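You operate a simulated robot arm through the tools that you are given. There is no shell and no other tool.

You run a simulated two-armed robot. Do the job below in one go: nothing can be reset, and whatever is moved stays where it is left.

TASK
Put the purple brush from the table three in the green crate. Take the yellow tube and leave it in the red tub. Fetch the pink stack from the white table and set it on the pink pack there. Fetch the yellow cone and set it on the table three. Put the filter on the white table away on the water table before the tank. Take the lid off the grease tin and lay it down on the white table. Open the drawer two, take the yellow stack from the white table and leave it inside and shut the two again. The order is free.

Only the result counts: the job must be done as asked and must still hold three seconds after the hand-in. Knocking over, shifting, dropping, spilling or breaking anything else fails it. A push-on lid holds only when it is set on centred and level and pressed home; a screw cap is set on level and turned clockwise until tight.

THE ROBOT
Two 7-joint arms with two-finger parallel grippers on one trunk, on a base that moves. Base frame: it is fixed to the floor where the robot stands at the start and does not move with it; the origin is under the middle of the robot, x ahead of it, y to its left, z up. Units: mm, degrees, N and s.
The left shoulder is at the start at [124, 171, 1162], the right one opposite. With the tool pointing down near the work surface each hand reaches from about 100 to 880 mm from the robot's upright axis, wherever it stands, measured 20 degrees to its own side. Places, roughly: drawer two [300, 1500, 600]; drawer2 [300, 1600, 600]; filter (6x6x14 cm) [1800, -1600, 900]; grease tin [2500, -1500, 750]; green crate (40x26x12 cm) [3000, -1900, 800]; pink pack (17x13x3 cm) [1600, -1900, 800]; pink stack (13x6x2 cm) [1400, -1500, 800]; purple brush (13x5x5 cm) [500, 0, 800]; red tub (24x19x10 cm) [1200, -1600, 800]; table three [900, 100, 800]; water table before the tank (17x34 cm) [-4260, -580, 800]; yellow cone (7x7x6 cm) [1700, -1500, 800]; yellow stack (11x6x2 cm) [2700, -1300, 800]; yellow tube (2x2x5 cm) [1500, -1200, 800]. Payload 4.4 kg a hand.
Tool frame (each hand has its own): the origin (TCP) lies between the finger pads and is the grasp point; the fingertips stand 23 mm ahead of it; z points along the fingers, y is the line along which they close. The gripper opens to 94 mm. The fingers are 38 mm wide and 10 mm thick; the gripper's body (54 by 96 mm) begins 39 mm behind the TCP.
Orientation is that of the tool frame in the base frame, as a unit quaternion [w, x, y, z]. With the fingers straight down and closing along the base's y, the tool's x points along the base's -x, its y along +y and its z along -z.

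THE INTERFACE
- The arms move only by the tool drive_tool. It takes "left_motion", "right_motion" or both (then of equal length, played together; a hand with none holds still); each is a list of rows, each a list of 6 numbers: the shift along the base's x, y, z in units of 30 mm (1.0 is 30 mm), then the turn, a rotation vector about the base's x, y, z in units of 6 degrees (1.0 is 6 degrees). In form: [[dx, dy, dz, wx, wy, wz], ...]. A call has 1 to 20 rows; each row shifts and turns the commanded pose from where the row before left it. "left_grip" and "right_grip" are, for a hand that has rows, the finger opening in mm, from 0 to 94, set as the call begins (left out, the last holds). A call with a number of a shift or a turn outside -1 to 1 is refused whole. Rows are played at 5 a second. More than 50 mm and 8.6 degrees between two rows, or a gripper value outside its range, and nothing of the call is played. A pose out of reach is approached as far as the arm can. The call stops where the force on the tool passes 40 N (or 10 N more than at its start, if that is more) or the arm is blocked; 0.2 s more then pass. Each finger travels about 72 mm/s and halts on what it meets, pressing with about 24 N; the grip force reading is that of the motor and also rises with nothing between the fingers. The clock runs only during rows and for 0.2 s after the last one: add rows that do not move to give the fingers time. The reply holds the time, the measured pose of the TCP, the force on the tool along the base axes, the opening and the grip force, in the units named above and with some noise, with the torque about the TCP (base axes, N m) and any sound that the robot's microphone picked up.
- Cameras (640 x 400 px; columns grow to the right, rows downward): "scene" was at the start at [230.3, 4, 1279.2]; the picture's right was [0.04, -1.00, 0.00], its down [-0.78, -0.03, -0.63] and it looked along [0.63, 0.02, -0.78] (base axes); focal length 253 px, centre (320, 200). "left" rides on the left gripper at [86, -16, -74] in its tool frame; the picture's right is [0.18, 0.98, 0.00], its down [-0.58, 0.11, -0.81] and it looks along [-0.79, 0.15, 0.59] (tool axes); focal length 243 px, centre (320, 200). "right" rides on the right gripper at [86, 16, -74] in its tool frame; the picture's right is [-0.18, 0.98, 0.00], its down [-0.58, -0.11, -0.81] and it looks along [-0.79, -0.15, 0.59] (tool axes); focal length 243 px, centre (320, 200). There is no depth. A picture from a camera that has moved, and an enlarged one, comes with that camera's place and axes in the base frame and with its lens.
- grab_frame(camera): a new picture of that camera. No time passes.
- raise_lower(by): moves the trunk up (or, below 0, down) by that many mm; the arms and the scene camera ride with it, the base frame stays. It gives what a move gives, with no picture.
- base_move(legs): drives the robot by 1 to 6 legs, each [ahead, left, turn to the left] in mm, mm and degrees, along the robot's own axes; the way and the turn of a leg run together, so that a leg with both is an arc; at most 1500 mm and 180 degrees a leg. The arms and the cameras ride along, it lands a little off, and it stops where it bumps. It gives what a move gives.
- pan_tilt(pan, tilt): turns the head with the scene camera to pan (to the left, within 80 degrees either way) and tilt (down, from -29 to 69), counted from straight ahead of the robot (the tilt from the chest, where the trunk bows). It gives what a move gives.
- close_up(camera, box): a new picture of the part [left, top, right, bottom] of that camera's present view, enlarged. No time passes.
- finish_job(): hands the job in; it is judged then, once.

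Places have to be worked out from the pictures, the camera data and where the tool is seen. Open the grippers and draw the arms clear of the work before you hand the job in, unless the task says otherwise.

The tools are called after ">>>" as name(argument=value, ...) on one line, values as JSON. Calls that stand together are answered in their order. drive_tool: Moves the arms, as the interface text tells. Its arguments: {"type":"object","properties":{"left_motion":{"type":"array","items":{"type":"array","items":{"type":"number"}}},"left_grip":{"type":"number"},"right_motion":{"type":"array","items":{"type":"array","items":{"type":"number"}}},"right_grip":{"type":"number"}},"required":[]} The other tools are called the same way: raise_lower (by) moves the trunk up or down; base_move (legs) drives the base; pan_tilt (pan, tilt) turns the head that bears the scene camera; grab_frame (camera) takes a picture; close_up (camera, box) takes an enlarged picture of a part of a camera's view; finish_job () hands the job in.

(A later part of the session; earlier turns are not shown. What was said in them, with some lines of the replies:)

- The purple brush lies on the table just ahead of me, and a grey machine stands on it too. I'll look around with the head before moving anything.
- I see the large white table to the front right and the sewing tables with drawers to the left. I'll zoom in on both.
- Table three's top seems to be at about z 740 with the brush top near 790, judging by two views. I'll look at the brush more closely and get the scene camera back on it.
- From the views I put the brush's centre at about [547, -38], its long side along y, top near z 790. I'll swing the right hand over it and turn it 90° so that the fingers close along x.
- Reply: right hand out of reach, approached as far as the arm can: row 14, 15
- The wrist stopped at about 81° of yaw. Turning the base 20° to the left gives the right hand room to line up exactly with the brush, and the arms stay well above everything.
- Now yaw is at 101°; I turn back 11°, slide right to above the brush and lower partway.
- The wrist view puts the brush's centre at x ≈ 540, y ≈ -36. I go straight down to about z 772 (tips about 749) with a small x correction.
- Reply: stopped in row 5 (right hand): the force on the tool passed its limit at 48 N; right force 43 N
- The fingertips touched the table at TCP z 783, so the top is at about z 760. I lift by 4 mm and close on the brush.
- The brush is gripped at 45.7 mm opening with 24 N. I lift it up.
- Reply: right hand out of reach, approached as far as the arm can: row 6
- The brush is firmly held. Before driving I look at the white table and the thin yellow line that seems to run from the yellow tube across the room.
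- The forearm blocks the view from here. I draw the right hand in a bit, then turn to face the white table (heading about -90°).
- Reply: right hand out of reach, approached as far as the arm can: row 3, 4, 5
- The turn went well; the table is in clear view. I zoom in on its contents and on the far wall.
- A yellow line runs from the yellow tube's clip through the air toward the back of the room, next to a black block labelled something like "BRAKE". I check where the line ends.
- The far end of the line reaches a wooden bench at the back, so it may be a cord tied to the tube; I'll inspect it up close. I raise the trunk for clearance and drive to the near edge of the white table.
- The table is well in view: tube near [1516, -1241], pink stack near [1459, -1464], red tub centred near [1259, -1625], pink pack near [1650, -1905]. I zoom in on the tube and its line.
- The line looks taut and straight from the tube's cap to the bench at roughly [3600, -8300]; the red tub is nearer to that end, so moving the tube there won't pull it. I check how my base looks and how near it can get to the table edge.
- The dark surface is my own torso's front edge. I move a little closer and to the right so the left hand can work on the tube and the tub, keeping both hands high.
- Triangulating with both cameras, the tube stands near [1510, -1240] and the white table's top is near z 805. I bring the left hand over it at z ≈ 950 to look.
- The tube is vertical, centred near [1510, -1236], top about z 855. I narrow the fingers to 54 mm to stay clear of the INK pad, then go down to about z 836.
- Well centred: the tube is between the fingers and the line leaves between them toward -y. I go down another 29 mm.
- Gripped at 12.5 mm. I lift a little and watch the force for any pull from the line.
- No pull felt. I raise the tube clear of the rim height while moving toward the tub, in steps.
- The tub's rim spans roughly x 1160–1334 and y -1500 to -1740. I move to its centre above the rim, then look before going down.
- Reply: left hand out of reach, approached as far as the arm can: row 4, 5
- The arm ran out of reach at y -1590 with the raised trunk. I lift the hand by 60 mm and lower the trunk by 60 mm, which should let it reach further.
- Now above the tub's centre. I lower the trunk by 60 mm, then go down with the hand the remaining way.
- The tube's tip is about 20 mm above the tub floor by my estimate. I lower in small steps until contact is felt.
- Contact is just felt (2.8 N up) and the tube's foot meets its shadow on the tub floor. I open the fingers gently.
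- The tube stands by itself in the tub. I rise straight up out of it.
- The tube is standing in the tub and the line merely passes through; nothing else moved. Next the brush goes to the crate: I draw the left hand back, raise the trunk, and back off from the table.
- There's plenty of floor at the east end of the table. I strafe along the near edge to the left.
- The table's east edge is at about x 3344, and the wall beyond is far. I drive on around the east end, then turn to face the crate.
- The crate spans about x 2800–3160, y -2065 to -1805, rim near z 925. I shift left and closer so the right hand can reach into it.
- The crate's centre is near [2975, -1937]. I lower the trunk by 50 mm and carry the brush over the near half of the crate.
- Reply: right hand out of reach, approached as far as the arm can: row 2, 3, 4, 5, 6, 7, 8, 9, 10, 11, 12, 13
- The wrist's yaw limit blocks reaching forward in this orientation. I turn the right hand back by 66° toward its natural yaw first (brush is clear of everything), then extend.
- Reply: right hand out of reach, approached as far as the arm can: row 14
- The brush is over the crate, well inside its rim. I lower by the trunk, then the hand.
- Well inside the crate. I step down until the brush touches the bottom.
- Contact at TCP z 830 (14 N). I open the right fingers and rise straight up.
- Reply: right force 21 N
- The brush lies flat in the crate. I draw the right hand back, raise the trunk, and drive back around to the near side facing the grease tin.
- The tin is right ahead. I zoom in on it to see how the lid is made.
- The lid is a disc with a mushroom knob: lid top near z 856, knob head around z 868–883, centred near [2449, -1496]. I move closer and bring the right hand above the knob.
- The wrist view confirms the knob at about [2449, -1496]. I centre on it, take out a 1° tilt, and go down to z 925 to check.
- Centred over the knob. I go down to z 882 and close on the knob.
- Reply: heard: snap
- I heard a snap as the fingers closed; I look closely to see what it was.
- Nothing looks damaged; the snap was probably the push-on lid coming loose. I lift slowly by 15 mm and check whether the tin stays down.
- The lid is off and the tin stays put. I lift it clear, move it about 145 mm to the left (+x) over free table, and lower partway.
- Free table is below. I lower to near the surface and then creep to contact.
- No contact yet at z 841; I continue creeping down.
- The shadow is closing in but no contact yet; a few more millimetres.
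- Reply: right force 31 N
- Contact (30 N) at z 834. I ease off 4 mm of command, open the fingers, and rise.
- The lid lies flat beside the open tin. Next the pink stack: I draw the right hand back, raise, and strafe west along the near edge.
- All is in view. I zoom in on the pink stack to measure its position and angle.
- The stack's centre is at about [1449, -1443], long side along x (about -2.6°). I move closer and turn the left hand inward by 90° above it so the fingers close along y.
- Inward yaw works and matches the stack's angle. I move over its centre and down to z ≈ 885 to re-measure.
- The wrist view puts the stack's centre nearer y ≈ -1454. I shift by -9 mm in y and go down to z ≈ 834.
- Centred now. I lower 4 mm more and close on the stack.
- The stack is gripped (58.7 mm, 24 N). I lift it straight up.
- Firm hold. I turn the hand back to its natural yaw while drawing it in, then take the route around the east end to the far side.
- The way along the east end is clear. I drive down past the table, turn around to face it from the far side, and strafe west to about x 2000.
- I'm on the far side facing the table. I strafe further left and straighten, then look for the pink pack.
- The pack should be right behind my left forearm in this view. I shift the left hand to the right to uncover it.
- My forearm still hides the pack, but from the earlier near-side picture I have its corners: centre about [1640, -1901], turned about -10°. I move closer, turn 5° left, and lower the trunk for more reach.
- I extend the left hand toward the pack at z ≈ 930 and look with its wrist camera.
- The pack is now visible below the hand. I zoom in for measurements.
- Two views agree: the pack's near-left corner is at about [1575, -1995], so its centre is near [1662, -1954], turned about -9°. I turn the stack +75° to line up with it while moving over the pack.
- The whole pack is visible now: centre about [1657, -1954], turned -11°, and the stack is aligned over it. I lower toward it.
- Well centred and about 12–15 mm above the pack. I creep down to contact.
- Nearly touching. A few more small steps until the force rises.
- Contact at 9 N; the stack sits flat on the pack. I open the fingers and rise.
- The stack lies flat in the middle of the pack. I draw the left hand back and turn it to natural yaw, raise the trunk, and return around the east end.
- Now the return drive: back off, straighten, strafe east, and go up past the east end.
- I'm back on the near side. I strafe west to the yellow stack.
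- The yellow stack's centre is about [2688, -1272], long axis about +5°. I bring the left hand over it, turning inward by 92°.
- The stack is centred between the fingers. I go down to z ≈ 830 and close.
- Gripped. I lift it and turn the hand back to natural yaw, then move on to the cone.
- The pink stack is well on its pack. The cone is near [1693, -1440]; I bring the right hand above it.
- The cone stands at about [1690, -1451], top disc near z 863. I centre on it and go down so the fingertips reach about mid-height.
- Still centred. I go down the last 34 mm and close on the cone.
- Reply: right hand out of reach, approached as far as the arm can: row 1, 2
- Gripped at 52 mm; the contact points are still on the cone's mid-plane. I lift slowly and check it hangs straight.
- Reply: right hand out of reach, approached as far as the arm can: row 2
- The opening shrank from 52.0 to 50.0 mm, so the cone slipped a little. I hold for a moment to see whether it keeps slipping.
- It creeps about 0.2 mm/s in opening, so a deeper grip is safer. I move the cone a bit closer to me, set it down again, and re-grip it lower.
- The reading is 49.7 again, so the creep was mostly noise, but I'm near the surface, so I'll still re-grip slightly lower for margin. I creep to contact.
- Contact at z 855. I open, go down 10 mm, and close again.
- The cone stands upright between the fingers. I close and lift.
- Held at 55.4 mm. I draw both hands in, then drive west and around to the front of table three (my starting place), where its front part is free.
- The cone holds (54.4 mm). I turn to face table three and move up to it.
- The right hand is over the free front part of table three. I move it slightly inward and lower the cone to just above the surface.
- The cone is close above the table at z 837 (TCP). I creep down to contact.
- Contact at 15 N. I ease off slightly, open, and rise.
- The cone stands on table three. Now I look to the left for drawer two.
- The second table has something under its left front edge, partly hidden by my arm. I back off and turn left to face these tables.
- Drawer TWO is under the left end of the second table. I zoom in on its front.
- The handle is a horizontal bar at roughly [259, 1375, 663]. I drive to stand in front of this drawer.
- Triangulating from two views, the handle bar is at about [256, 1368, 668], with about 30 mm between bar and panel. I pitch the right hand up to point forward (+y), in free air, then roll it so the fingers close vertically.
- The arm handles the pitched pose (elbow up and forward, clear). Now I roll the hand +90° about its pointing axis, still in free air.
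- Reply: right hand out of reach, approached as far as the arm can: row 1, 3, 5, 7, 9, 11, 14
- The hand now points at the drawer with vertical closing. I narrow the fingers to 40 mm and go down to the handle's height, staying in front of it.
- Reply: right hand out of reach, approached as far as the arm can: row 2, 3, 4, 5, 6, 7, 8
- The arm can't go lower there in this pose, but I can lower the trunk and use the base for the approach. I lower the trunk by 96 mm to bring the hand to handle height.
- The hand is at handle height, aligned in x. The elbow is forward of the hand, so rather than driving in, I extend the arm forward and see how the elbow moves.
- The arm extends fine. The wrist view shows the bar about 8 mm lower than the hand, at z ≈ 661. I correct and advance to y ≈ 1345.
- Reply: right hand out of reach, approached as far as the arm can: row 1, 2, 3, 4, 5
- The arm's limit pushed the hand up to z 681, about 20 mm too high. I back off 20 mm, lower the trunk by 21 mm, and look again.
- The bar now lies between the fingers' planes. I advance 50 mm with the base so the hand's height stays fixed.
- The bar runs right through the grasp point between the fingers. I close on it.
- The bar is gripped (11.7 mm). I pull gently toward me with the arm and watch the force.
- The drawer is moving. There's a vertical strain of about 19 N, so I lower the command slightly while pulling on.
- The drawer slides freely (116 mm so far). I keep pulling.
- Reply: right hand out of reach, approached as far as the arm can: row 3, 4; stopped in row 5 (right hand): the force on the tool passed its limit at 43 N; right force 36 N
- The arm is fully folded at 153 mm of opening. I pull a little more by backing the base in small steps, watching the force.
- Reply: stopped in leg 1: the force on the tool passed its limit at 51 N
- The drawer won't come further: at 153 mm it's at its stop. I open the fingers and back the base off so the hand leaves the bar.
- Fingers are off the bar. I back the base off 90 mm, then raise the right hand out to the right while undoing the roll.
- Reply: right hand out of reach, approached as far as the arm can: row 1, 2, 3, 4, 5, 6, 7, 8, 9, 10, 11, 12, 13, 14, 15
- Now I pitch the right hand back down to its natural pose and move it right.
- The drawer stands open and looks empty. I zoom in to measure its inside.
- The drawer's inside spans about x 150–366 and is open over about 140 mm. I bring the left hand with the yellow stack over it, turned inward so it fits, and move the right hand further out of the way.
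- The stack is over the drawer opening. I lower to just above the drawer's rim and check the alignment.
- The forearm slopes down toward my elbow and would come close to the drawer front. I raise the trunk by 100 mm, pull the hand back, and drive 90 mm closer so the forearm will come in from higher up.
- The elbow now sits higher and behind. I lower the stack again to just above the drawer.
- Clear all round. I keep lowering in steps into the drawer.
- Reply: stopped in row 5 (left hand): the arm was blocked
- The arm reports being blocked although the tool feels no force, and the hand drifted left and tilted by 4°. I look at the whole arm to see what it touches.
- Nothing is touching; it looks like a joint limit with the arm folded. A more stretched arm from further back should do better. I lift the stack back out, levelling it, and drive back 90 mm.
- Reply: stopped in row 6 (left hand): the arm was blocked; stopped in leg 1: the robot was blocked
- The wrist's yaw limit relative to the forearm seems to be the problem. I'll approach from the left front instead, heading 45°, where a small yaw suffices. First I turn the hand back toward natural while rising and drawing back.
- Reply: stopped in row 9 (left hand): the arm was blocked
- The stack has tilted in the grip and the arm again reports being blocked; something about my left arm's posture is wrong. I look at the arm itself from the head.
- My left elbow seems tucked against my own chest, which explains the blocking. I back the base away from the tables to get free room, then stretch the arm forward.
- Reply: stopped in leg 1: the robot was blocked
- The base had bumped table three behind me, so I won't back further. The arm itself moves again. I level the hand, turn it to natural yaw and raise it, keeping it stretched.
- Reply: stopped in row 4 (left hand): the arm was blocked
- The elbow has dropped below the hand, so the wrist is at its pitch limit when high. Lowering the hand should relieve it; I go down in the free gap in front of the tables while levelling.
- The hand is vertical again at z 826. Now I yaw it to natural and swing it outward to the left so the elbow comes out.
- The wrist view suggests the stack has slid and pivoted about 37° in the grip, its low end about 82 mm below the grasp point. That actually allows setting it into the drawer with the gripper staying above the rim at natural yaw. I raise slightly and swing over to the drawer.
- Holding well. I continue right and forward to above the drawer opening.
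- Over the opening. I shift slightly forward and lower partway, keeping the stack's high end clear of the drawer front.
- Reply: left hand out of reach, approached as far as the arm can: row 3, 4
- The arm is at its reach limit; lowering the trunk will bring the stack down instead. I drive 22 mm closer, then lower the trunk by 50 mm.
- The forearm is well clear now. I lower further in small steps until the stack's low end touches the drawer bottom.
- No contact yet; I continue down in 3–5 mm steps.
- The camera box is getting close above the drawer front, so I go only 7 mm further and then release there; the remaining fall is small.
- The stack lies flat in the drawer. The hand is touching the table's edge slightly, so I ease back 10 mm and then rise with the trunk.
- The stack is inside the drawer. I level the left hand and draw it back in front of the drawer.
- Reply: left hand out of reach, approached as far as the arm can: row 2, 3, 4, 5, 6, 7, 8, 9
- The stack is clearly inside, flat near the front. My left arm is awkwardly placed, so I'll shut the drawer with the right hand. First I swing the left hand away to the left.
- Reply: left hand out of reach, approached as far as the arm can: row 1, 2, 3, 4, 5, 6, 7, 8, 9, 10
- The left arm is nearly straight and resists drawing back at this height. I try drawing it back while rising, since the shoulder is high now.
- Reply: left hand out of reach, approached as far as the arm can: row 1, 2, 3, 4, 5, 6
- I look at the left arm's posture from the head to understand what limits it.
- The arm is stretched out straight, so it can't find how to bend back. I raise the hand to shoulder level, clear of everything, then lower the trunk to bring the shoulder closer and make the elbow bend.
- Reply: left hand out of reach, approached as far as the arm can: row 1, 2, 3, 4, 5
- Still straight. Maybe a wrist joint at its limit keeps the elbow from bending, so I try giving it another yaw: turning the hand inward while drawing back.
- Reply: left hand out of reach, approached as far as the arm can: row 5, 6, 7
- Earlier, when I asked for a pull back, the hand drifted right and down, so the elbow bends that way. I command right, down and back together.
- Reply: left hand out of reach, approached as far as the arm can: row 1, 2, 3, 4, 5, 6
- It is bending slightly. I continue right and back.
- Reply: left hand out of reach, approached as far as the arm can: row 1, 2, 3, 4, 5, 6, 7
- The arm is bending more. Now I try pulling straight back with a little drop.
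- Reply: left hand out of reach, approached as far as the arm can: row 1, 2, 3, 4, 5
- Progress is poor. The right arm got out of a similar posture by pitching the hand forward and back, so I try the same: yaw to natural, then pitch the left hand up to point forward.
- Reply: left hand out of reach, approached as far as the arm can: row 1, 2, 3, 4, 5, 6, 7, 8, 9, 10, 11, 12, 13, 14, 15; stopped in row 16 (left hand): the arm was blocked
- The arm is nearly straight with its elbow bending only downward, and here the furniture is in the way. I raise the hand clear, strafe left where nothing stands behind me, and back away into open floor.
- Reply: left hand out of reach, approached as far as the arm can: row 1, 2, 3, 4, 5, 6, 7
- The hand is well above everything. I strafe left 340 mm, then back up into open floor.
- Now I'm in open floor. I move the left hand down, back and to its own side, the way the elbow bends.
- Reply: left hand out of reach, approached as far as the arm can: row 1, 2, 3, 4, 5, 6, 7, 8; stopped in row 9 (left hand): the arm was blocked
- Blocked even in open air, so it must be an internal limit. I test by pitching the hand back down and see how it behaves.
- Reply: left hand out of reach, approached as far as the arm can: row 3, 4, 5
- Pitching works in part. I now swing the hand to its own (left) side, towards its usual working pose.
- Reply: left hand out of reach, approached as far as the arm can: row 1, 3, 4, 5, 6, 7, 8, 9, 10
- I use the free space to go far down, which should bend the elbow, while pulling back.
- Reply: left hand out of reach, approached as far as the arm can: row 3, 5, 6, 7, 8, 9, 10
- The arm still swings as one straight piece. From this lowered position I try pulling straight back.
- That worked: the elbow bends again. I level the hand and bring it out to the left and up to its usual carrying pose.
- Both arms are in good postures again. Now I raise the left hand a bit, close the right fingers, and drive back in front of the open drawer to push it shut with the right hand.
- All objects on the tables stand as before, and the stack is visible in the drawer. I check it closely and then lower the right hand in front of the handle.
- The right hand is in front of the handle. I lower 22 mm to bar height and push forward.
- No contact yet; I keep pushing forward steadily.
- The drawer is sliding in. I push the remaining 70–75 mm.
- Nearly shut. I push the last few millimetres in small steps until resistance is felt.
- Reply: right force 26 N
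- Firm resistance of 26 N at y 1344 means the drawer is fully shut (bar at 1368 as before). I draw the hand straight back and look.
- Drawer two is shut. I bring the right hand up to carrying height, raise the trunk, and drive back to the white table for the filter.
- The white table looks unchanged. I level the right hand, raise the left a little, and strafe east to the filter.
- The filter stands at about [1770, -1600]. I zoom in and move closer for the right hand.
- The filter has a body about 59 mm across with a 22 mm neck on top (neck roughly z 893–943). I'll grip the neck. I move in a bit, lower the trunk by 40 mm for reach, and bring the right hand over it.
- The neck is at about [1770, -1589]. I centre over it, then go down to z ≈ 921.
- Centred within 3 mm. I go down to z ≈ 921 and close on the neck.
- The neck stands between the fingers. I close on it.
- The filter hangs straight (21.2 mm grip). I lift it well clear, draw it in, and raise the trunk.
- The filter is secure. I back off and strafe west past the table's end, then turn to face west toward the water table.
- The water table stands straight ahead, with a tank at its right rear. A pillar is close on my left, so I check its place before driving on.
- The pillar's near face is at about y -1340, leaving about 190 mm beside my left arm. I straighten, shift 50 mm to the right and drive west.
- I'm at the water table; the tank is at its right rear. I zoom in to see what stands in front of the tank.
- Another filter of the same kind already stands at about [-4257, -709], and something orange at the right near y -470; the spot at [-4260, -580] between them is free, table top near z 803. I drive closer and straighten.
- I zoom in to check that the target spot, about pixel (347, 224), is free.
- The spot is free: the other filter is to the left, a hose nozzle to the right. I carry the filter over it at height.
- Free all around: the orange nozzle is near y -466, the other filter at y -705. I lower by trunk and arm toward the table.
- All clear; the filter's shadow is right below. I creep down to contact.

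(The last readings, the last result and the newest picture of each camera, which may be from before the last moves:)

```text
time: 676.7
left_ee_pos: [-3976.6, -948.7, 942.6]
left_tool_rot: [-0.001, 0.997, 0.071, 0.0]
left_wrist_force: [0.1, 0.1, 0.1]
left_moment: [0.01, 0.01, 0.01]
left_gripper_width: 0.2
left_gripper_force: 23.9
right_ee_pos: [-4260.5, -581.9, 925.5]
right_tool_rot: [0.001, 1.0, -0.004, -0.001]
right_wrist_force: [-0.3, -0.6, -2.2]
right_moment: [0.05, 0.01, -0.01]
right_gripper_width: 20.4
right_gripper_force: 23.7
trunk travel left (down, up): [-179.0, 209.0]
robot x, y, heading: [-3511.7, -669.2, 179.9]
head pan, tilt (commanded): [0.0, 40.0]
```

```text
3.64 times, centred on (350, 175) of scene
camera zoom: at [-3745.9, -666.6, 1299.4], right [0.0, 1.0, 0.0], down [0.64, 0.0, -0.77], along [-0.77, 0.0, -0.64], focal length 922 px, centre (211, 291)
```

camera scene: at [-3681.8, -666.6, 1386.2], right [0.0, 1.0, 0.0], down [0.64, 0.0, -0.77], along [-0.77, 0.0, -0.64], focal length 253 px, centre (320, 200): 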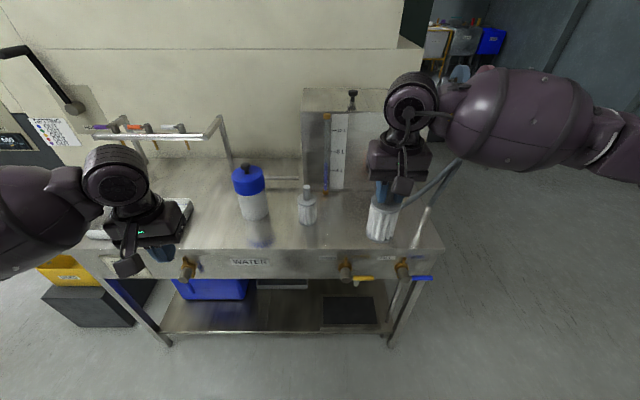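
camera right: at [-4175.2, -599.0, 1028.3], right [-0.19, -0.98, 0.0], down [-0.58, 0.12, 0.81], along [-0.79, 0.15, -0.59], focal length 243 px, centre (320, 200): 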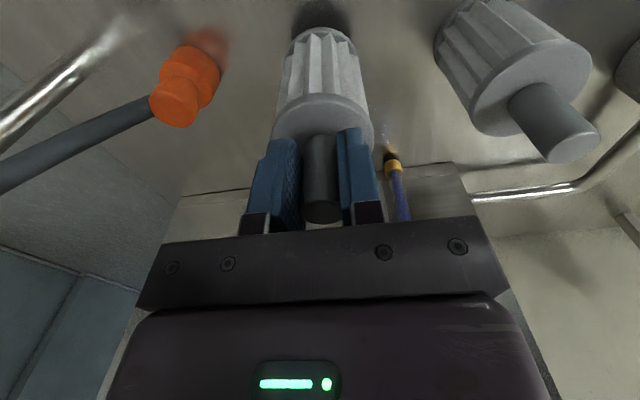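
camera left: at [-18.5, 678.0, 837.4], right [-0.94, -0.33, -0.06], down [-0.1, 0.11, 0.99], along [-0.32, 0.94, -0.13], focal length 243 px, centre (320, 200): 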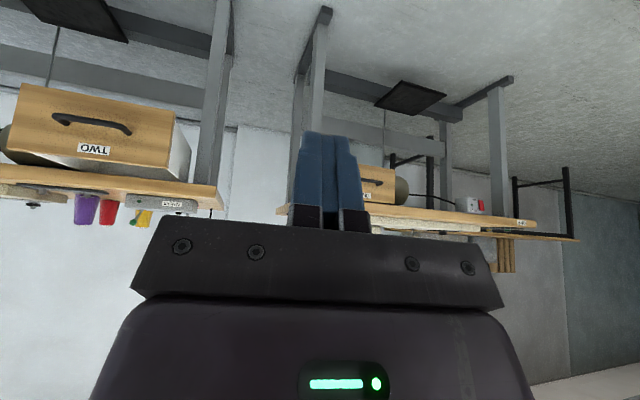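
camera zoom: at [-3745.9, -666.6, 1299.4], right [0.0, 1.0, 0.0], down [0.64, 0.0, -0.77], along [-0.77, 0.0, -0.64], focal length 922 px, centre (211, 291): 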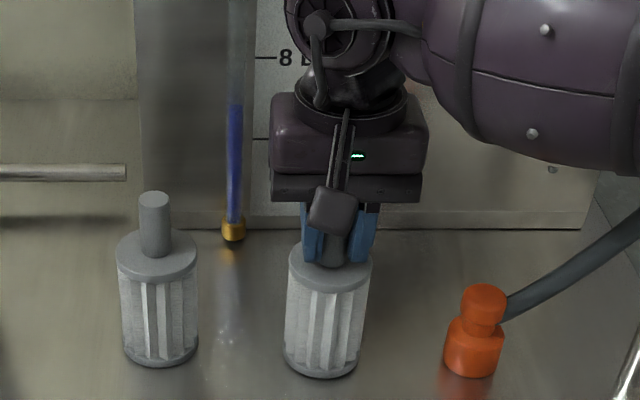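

Nearly down. I continue in 2–3 mm steps.

>>> drive_tool(right_motion=[[0, 0, -0.08, 0, 0, 0], [0, 0, -0.08, 0, 0, 0], [0, 0, 0, 0, 0, 0]])

>>> drive_tool(right_motion=[[0, 0, -0.07, 0, 0, 0], [0, 0, -0.07, 0, 0, 0], [0, 0, 0, 0, 0, 0]])

```text
time: 677.5
left_ee_pos: [-3975.8, -950.0, 945.0]
left_tool_rot: [0.0, 0.998, 0.071, -0.001]
left_wrist_force: [-0.1, 0.4, 0.4]
left_moment: [0.02, 0.0, 0.03]
left_gripper_width: 0.0
left_gripper_force: 24.2
right_ee_pos: [-4261.0, -582.1, 924.2]
right_tool_rot: [0.002, 1.0, -0.004, -0.003]
right_wrist_force: [1.4, 1.7, 15.6]
right_moment: [0.2, -0.34, -0.03]
right_gripper_width: 20.3
right_gripper_force: 23.9
trunk travel left (down, up): [-179.0, 209.0]
robot x, y, heading: [-3516.1, -667.0, 179.7]
head pan, tilt (commanded): [0.0, 40.0]
```

```text
time: 678.3
left_ee_pos: [-3975.9, -950.8, 944.0]
left_tool_rot: [-0.001, 0.997, 0.072, -0.001]
left_wrist_force: [0.8, -0.1, 0.8]
left_moment: [-0.02, 0.04, 0.01]
left_gripper_width: 0.0
left_gripper_force: 23.4
right_ee_pos: [-4259.7, -581.9, 918.6]
right_tool_rot: [0.001, 1.0, -0.004, -0.002]
right_wrist_force: [-1.9, 2.3, 20.1]
right_moment: [0.25, 0.26, 0.02]
right_gripper_width: 20.2
right_gripper_force: 24.1
trunk travel left (down, up): [-179.0, 209.0]
robot x, y, heading: [-3515.1, -669.9, 180.3]
head pan, tilt (commanded): [0.0, 40.0]
```

Contact is firm (20 N). I open the fingers and rise straight up.

>>> drive_tool(right_motion=[[0, 0, 0.1, 0, 0, 0], [0, 0, 0, 0, 0, 0]])

>>> drive_tool(right_motion=[[0, 0, 0, 0, 0, 0], [0, 0, 0, 0, 0, 0], [0, 0, 0, 0, 0, 0], [0, 0, 0, 0, 0, 0]], right_grip=62)

>>> close_up(camera="scene", box=[290, 120, 410, 230])

>>> drive_tool(right_motion=[[0, 0, 0.3, 0, 0, 0], [0, 0, 0.6, 0, 0, 0], [0, 0, 0.9, 0, 0, 0], [0, 0, 0.9, 0, 0, 0], [0, 0, 0.9, 0, 0, 0], [0, 0, 0, 0, 0, 0]])

>>> grab_frame(camera="right")

>>> close_up(camera="scene", box=[250, 60, 450, 260])

```text
time: 678.9
left_ee_pos: [-3977.5, -950.2, 943.4]
left_tool_rot: [0.0, 0.997, 0.072, 0.0]
left_wrist_force: [-0.7, 0.2, 0.5]
left_moment: [0.0, 0.0, -0.02]
left_gripper_width: 0.1
left_gripper_force: 24.4
right_ee_pos: [-4259.9, -582.8, 919.1]
right_tool_rot: [0.0, 1.0, -0.005, 0.0]
right_wrist_force: [-3.4, 1.2, 8.5]
right_moment: [0.1, 0.57, 0.0]
right_gripper_width: 20.1
right_gripper_force: 24.3
trunk travel left (down, up): [-179.0, 209.0]
robot x, y, heading: [-3512.2, -669.5, 180.1]
head pan, tilt (commanded): [0.0, 40.0]
```

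```text
time: 679.9
left_ee_pos: [-3976.3, -950.8, 943.6]
left_tool_rot: [-0.001, 0.997, 0.072, 0.0]
left_wrist_force: [-0.3, -0.6, 0.3]
left_moment: [-0.01, 0.01, 0.02]
left_gripper_width: 0.1
left_gripper_force: 24.3
right_ee_pos: [-4259.8, -582.5, 918.5]
right_tool_rot: [0.001, 1.0, -0.005, -0.001]
right_wrist_force: [0.9, 0.5, -0.2]
right_moment: [-0.02, 0.02, -0.01]
right_gripper_width: 62.0
right_gripper_force: 0.0
trunk travel left (down, up): [-179.0, 209.0]
robot x, y, heading: [-3512.7, -669.7, 179.9]
head pan, tilt (commanded): [0.0, 40.0]
```

```text
3.64 times, centred on (350, 175) of scene
camera zoom: at [-3745.9, -666.6, 1299.4], right [0.0, 1.0, 0.0], down [0.64, 0.0, -0.77], along [-0.77, 0.0, -0.64], focal length 922 px, centre (211, 291)
```

zoom: 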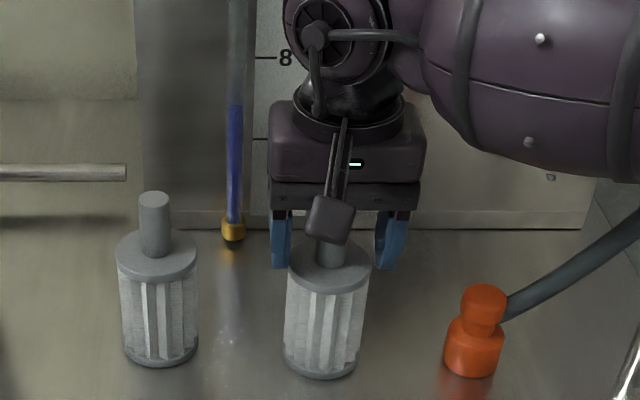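

```text
time: 681.3
left_ee_pos: [-3976.9, -948.8, 944.3]
left_tool_rot: [-0.001, 0.997, 0.072, 0.001]
left_wrist_force: [-0.7, -1.2, 0.6]
left_moment: [0.0, 0.0, -0.01]
left_gripper_width: 0.0
left_gripper_force: 24.0
right_ee_pos: [-4260.6, -582.9, 1025.6]
right_tool_rot: [0.0, 1.0, -0.005, 0.0]
right_wrist_force: [0.6, -0.6, -0.4]
right_moment: [0.0, 0.01, 0.02]
right_gripper_width: 61.9
right_gripper_force: 0.1
trunk travel left (down, up): [-179.0, 209.0]
robot x, y, heading: [-3512.7, -672.2, 180.3]
head pan, tilt (commanded): [0.0, 40.0]
```

```text
taken
camera right: at [-4175.0, -599.3, 1100.9], right [-0.19, -0.98, 0.0], down [-0.58, 0.12, 0.81], along [-0.79, 0.15, -0.59], focal length 243 px, centre (320, 200)
```

right: 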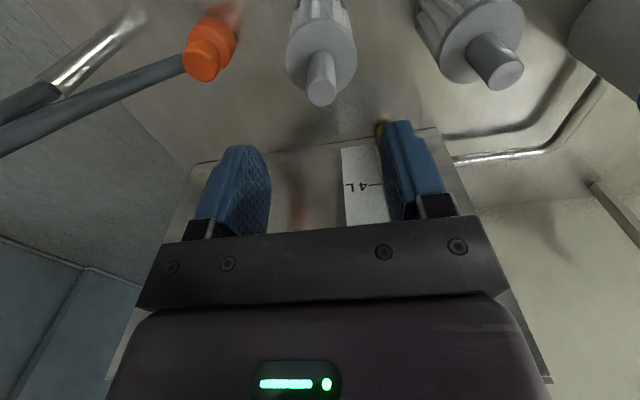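

```text
2.00 times, centred on (350, 160) of scene
camera zoom: at [-3746.3, -666.6, 1299.2], right [0.0, 1.0, 0.0], down [0.64, 0.0, -0.77], along [-0.77, 0.0, -0.64], focal length 507 px, centre (260, 280)
```

zoom: 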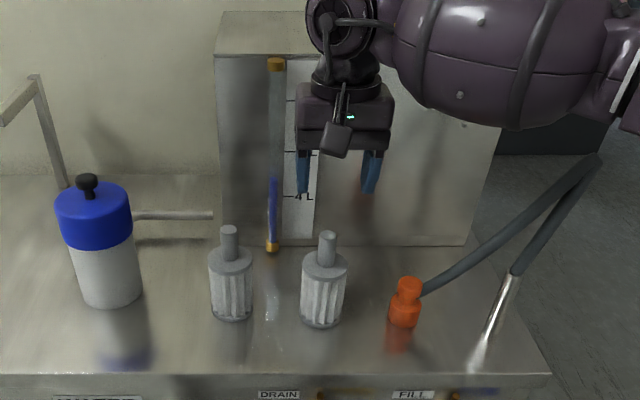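

The filter stands upright before the tank. I draw the right hand back, open both grippers, back away, and turn around to check the cone and the rest.

>>> drive_tool(right_motion=[[0.5, 0, 0.5, 0, 0, 0], [0.9, 0, 0.5, 0, 0, 0], [0.9, 0, 0, 0, 0, 0], [0.9, 0, 0, 0, 0, 0], [0.9, 0, 0, 0, 0, 0], [0.9, 0, 0, 0, 0, 0], [0.9, 0, 0, 0, 0, 0], [0.9, 0, 0, 0, 0, 0], [0, 0, 0, 0, 0, 0]], right_grip=90, left_motion=[[0, 0, 0, 0, 0, 0], [0, 0, 0, 0, 0, 0], [0, 0, 0, 0, 0, 0], [0, 0, 0, 0, 0, 0], [0, 0, 0, 0, 0, 0], [0, 0, 0, 0, 0, 0], [0, 0, 0, 0, 0, 0], [0, 0, 0, 0, 0, 0], [0, 0, 0, 0, 0, 0]], left_grip=90)

>>> base_move(legs=[[-1300, 0, 0], [-1300, 0, 0], [0, 0, 180]])

>>> pan_tilt(pan=0, tilt=20)

>>> grab_frame(camera="scene")

```text
time: 683.3
left_ee_pos: [-3976.0, -950.6, 943.1]
left_tool_rot: [-0.001, 0.997, 0.072, 0.0]
left_wrist_force: [-0.7, 0.6, 0.2]
left_moment: [0.01, 0.02, -0.01]
left_gripper_width: 90.0
left_gripper_force: 0.0
right_ee_pos: [-4057.7, -581.9, 1057.1]
right_tool_rot: [0.0, 1.0, -0.003, -0.001]
right_wrist_force: [-0.3, 0.3, 0.1]
right_moment: [-0.03, 0.01, 0.03]
right_gripper_width: 89.9
right_gripper_force: 0.2
trunk travel left (down, up): [-179.0, 209.0]
robot x, y, heading: [-3512.8, -667.3, 180.2]
head pan, tilt (commanded): [0.0, 40.0]
```

```text
time: 697.8
left_ee_pos: [-1251.8, -1065.2, 947.6]
left_tool_rot: [-0.003, 0.972, 0.234, -0.006]
left_wrist_force: [0.1, 0.3, -0.5]
left_moment: [-0.01, 0.01, 0.0]
left_gripper_width: 90.1
left_gripper_force: 0.0
right_ee_pos: [-1445.6, -750.6, 1059.2]
right_tool_rot: [0.005, 0.986, 0.168, -0.001]
right_wrist_force: [0.1, 0.4, 0.2]
right_moment: [-0.01, 0.02, -0.01]
right_gripper_width: 90.0
right_gripper_force: 0.0
trunk travel left (down, up): [-179.0, 209.0]
robot x, y, heading: [-908.1, -649.5, -160.4]
head pan, tilt (commanded): [0.0, 40.0]
stopped in leg 3: the robot was blocked; the commanded pose is now the measured one
```

```text
time: 698.6
left_ee_pos: [-1251.2, -1065.9, 946.8]
left_tool_rot: [-0.003, 0.972, 0.233, -0.004]
left_wrist_force: [0.0, 0.2, -0.8]
left_moment: [-0.03, -0.01, 0.02]
left_gripper_width: 89.8
left_gripper_force: 0.1
right_ee_pos: [-1447.2, -751.4, 1056.1]
right_tool_rot: [0.004, 0.986, 0.167, -0.001]
right_wrist_force: [-0.1, 0.5, 0.0]
right_moment: [0.0, 0.0, -0.01]
right_gripper_width: 90.1
right_gripper_force: 0.0
trunk travel left (down, up): [-179.0, 209.0]
robot x, y, heading: [-903.2, -655.3, -160.2]
head pan, tilt (commanded): [0.0, 20.0]
```

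```text
taken
camera scene: at [-1134.6, -727.7, 1330.5], right [-0.34, 0.94, 0.0], down [0.32, 0.11, -0.94], along [-0.88, -0.32, -0.34], focal length 253 px, centre (320, 200)
```

scene: 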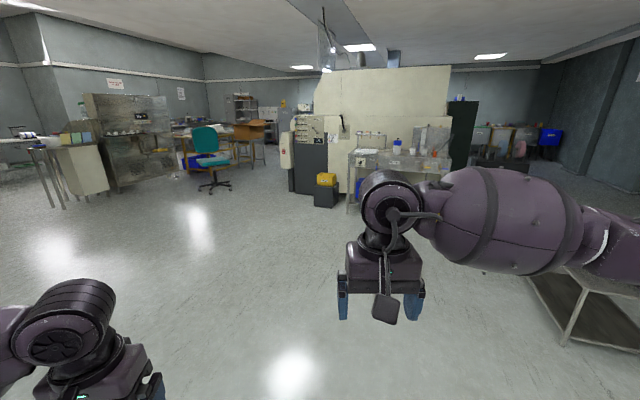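

The turn was blocked: my left elbow met the fixed pillar beside me. I turn back, drive away from it to open floor, then turn around there.

>>> base_move(legs=[[0, 0, -20]])

>>> base_move(legs=[[750, 0, 0]])

>>> pan_tilt(pan=-60, tilt=30)

>>> grab_frame(camera="scene")

>>> pan_tilt(pan=70, tilt=30)

>>> grab_frame(camera="scene")

```text
time: 700.1
left_ee_pos: [-1370.4, -926.1, 947.3]
left_tool_rot: [-0.004, 0.998, 0.064, -0.003]
left_wrist_force: [0.5, 1.0, 0.2]
left_moment: [0.0, 0.03, -0.01]
left_gripper_width: 90.1
left_gripper_force: 0.0
right_ee_pos: [-1448.1, -564.2, 1058.5]
right_tool_rot: [0.003, 1.0, -0.003, -0.001]
right_wrist_force: [-0.4, -0.2, 0.2]
right_moment: [-0.02, 0.01, -0.02]
right_gripper_width: 90.1
right_gripper_force: 0.0
trunk travel left (down, up): [-179.0, 209.0]
robot x, y, heading: [-902.4, -649.2, 179.5]
head pan, tilt (commanded): [0.0, 20.0]
```

```text
time: 704.2
left_ee_pos: [-2117.4, -927.0, 947.0]
left_tool_rot: [-0.005, 0.998, 0.066, -0.003]
left_wrist_force: [0.0, -0.1, -0.1]
left_moment: [0.01, 0.03, 0.01]
left_gripper_width: 89.7
left_gripper_force: 0.1
right_ee_pos: [-2197.7, -565.5, 1057.4]
right_tool_rot: [0.001, 1.0, -0.002, -0.002]
right_wrist_force: [0.7, -1.0, -0.7]
right_moment: [0.01, 0.01, -0.02]
right_gripper_width: 90.1
right_gripper_force: 0.0
trunk travel left (down, up): [-179.0, 209.0]
robot x, y, heading: [-1654.7, -648.4, 180.0]
head pan, tilt (commanded): [0.0, 20.0]
```

```text
time: 705.5
left_ee_pos: [-2117.9, -927.8, 946.5]
left_tool_rot: [-0.005, 0.998, 0.066, -0.004]
left_wrist_force: [0.7, -0.2, 0.2]
left_moment: [0.0, -0.02, -0.05]
left_gripper_width: 89.7
left_gripper_force: 0.1
right_ee_pos: [-2196.1, -565.2, 1057.3]
right_tool_rot: [0.001, 1.0, -0.003, -0.002]
right_wrist_force: [0.0, -0.4, -0.1]
right_moment: [0.01, 0.01, -0.02]
right_gripper_width: 89.9
right_gripper_force: 0.0
trunk travel left (down, up): [-179.0, 209.0]
robot x, y, heading: [-1651.8, -649.7, 180.1]
head pan, tilt (commanded): [-60.0, 30.0]
```

```text
taken
camera scene: at [-1846.2, -570.0, 1314.8], right [0.87, 0.5, 0.0], down [0.25, -0.43, -0.87], along [-0.43, 0.75, -0.5], focal length 253 px, centre (320, 200)
```

scene: 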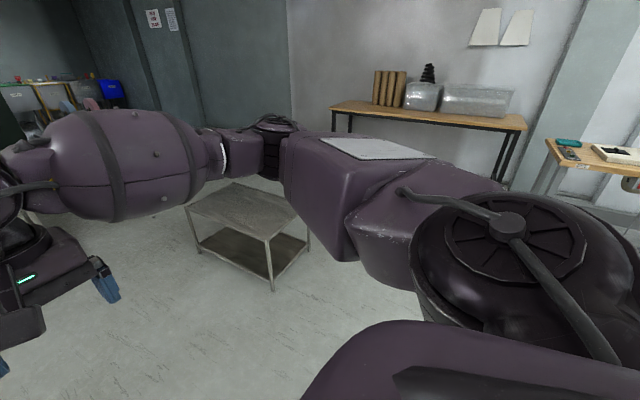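

```text
time: 707.6
left_ee_pos: [-2117.4, -926.9, 946.2]
left_tool_rot: [-0.005, 0.998, 0.065, -0.003]
left_wrist_force: [-0.4, -0.6, -0.4]
left_moment: [0.01, 0.02, -0.03]
left_gripper_width: 89.9
left_gripper_force: 0.1
right_ee_pos: [-2195.3, -564.8, 1058.6]
right_tool_rot: [0.002, 1.0, -0.002, -0.002]
right_wrist_force: [0.2, 0.1, -0.2]
right_moment: [0.03, -0.03, 0.01]
right_gripper_width: 89.9
right_gripper_force: 0.1
trunk travel left (down, up): [-179.0, 209.0]
robot x, y, heading: [-1653.8, -648.4, 180.2]
head pan, tilt (commanded): [70.0, 30.0]
```

```text
taken
camera scene: at [-1832.0, -733.3, 1314.8], right [-0.94, 0.34, 0.0], down [0.17, 0.47, -0.87], along [-0.3, -0.81, -0.5], focal length 253 px, centre (320, 200)
```

scene: 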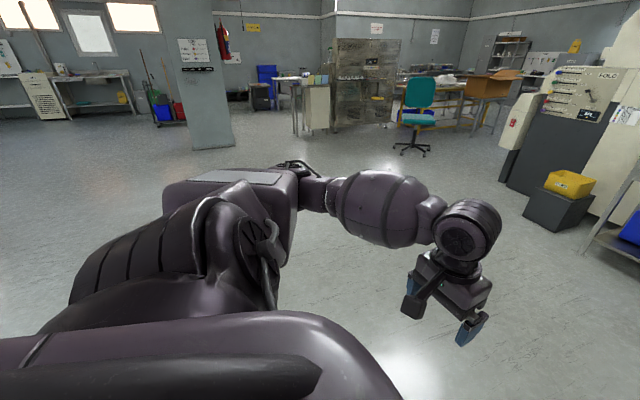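

Open floor here. I turn around to face east and look at table three.

>>> base_move(legs=[[0, 0, 180]])

>>> pan_tilt(pan=10, tilt=12)

>>> grab_frame(camera="scene")

>>> close_up(camera="scene", box=[200, 130, 440, 280])

```text
time: 715.4
left_ee_pos: [-1193.2, -367.7, 946.3]
left_tool_rot: [0.003, -0.071, 0.997, -0.005]
left_wrist_force: [0.1, -0.8, -0.3]
left_moment: [0.03, 0.0, 0.01]
left_gripper_width: 89.9
left_gripper_force: 0.0
right_ee_pos: [-1109.9, -728.4, 1058.2]
right_tool_rot: [0.001, -0.003, 1.0, 0.001]
right_wrist_force: [-0.1, -0.1, -0.3]
right_moment: [0.0, -0.02, -0.04]
right_gripper_width: 89.9
right_gripper_force: 0.1
trunk travel left (down, up): [-179.0, 209.0]
robot x, y, heading: [-1653.5, -647.8, 0.3]
head pan, tilt (commanded): [70.0, 30.0]
```

```text
time: 716.6
left_ee_pos: [-1192.2, -368.2, 946.3]
left_tool_rot: [0.004, -0.071, 0.997, -0.004]
left_wrist_force: [-0.6, -0.7, 0.0]
left_moment: [0.02, 0.01, -0.01]
left_gripper_width: 89.9
left_gripper_force: 0.1
right_ee_pos: [-1110.6, -728.2, 1056.5]
right_tool_rot: [0.002, -0.003, 1.0, 0.002]
right_wrist_force: [-0.1, -1.4, 0.5]
right_moment: [-0.01, 0.01, -0.02]
right_gripper_width: 89.8
right_gripper_force: 0.1
trunk travel left (down, up): [-179.0, 209.0]
robot x, y, heading: [-1657.9, -651.4, 0.8]
head pan, tilt (commanded): [10.0, 12.0]
```

```text
taken
camera scene: at [-1411.6, -629.5, 1343.8], right [0.18, -0.98, 0.0], down [-0.2, -0.04, -0.98], along [0.96, 0.18, -0.21], focal length 253 px, centre (320, 200)
```

scene: 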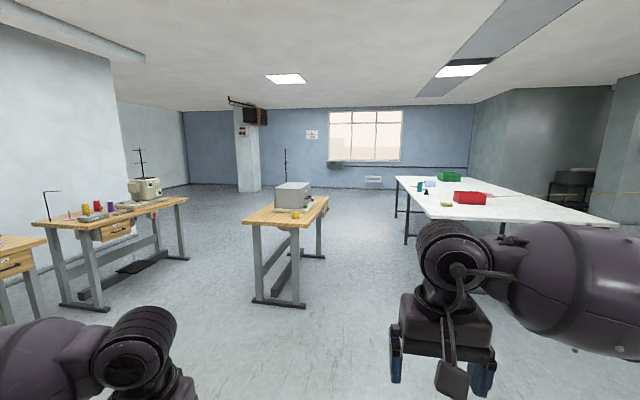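

```text
2.67 times, centred on (320, 205) of scene
camera zoom: at [-1411.6, -629.5, 1343.8], right [0.18, -0.98, 0.0], down [-0.2, -0.04, -0.98], along [0.96, 0.18, -0.21], focal length 676 px, centre (320, 187)
```

zoom: 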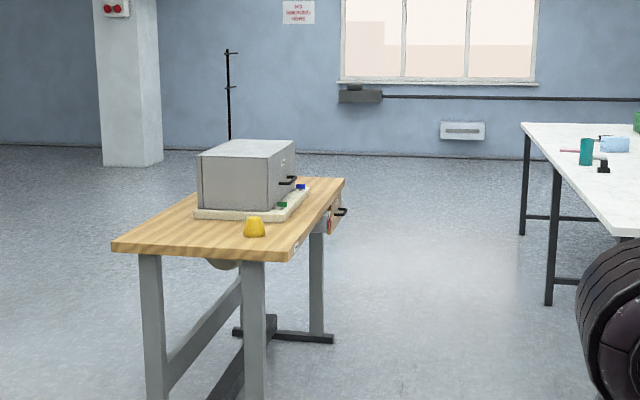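

The cone stands on table three. I zoom in on drawer two and on the white table for a last check.

>>> close_up(camera="scene", box=[0, 150, 200, 275])

>>> close_up(camera="scene", box=[390, 160, 550, 240])

>>> close_up(camera="scene", box=[240, 170, 340, 240])

```text
3.20 times, centred on (100, 212) of scene
camera zoom: at [-1411.6, -629.5, 1343.8], right [0.18, -0.98, 0.0], down [-0.2, -0.04, -0.98], along [0.96, 0.18, -0.21], focal length 811 px, centre (1024, 160)
```

zoom: 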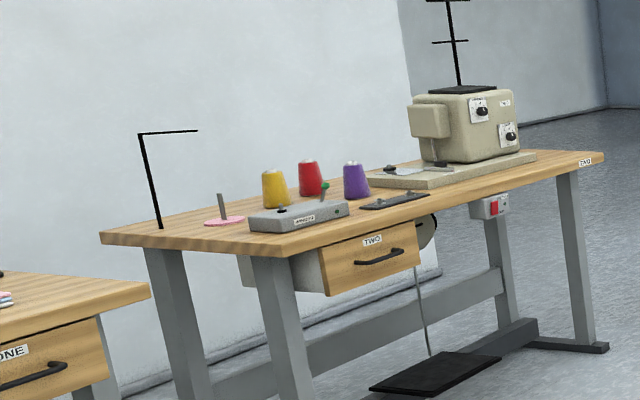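

```text
4.00 times, centred on (470, 200) of scene
camera zoom: at [-1411.6, -629.5, 1343.8], right [0.18, -0.98, 0.0], down [-0.2, -0.04, -0.98], along [0.96, 0.18, -0.21], focal length 1014 px, centre (-280, 200)
```

zoom: 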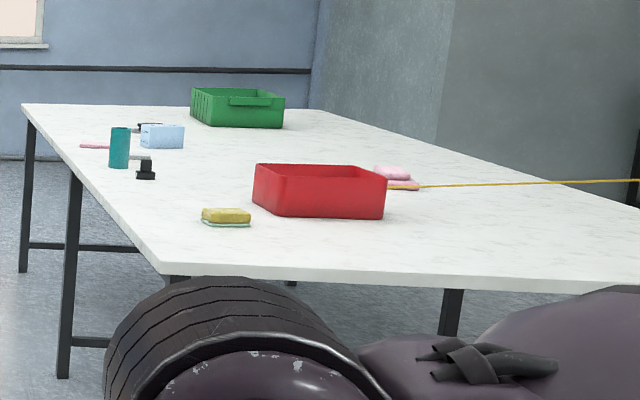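

```text
5.71 times, centred on (290, 205) of scene
camera zoom: at [-1411.6, -629.5, 1343.8], right [0.18, -0.98, 0.0], down [-0.2, -0.04, -0.98], along [0.96, 0.18, -0.21], focal length 1448 px, centre (491, 171)
```

zoom: 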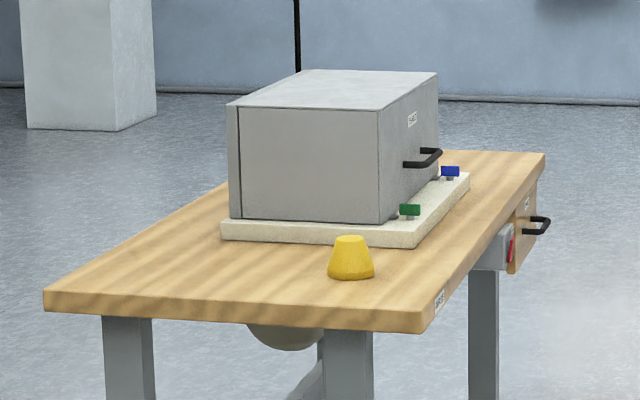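

The cone stands on table three, drawer two is shut, the crate, tub, tin and pink stack are as I left them, the filter stands before the tank, and both grippers are open with the arms clear. I hand the job in.

>>> finish_job()

```text
The job is handed in.
```

I've handed the job in with all seven parts done. I don't have the verdict yet.

- **Brush:** the purple brush is lying in the green crate.
- **Tube:** the yellow tube is standing in the red tub. A thin yellow line runs from its top to a bench at the back of the room, and it didn't pull on the tube.
- **Pink stack:** it is flat on the middle of the pink pack.
- **Cone:** it is standing on the front part of table three.
- **Filter:** it is on the water table before the tank, beside another filter of the same kind that was already there.
- **Grease tin:** the lid lies flat on the white table next to the open tin. There was one snap as I gripped the knob, and the lid then lifted off with the tin staying in place.
- **Yellow stack:** it is flat inside drawer two, and the drawer is shut. It had tilted in the grip, so it fell the last little way into the drawer.

Three things touched or bumped along the way:
- **Table three:** the base met it once or twice while I worked at the drawer. The cone was still standing when I checked afterwards.
- **Pillar:** the left arm appears to have met a pillar during a turn, which stopped the turn.
- **Drawer two's table:** the gripper pressed lightly against its front edge.

I saw nothing else moved or knocked over. At my last look, from across the room, I could see the cone, the shut drawer and the pink stack, but not inside the tub, the crate or the drawer. I last saw the tube standing in the tub when I came back for the filter, and I last saw the brush when I released it in the crate.
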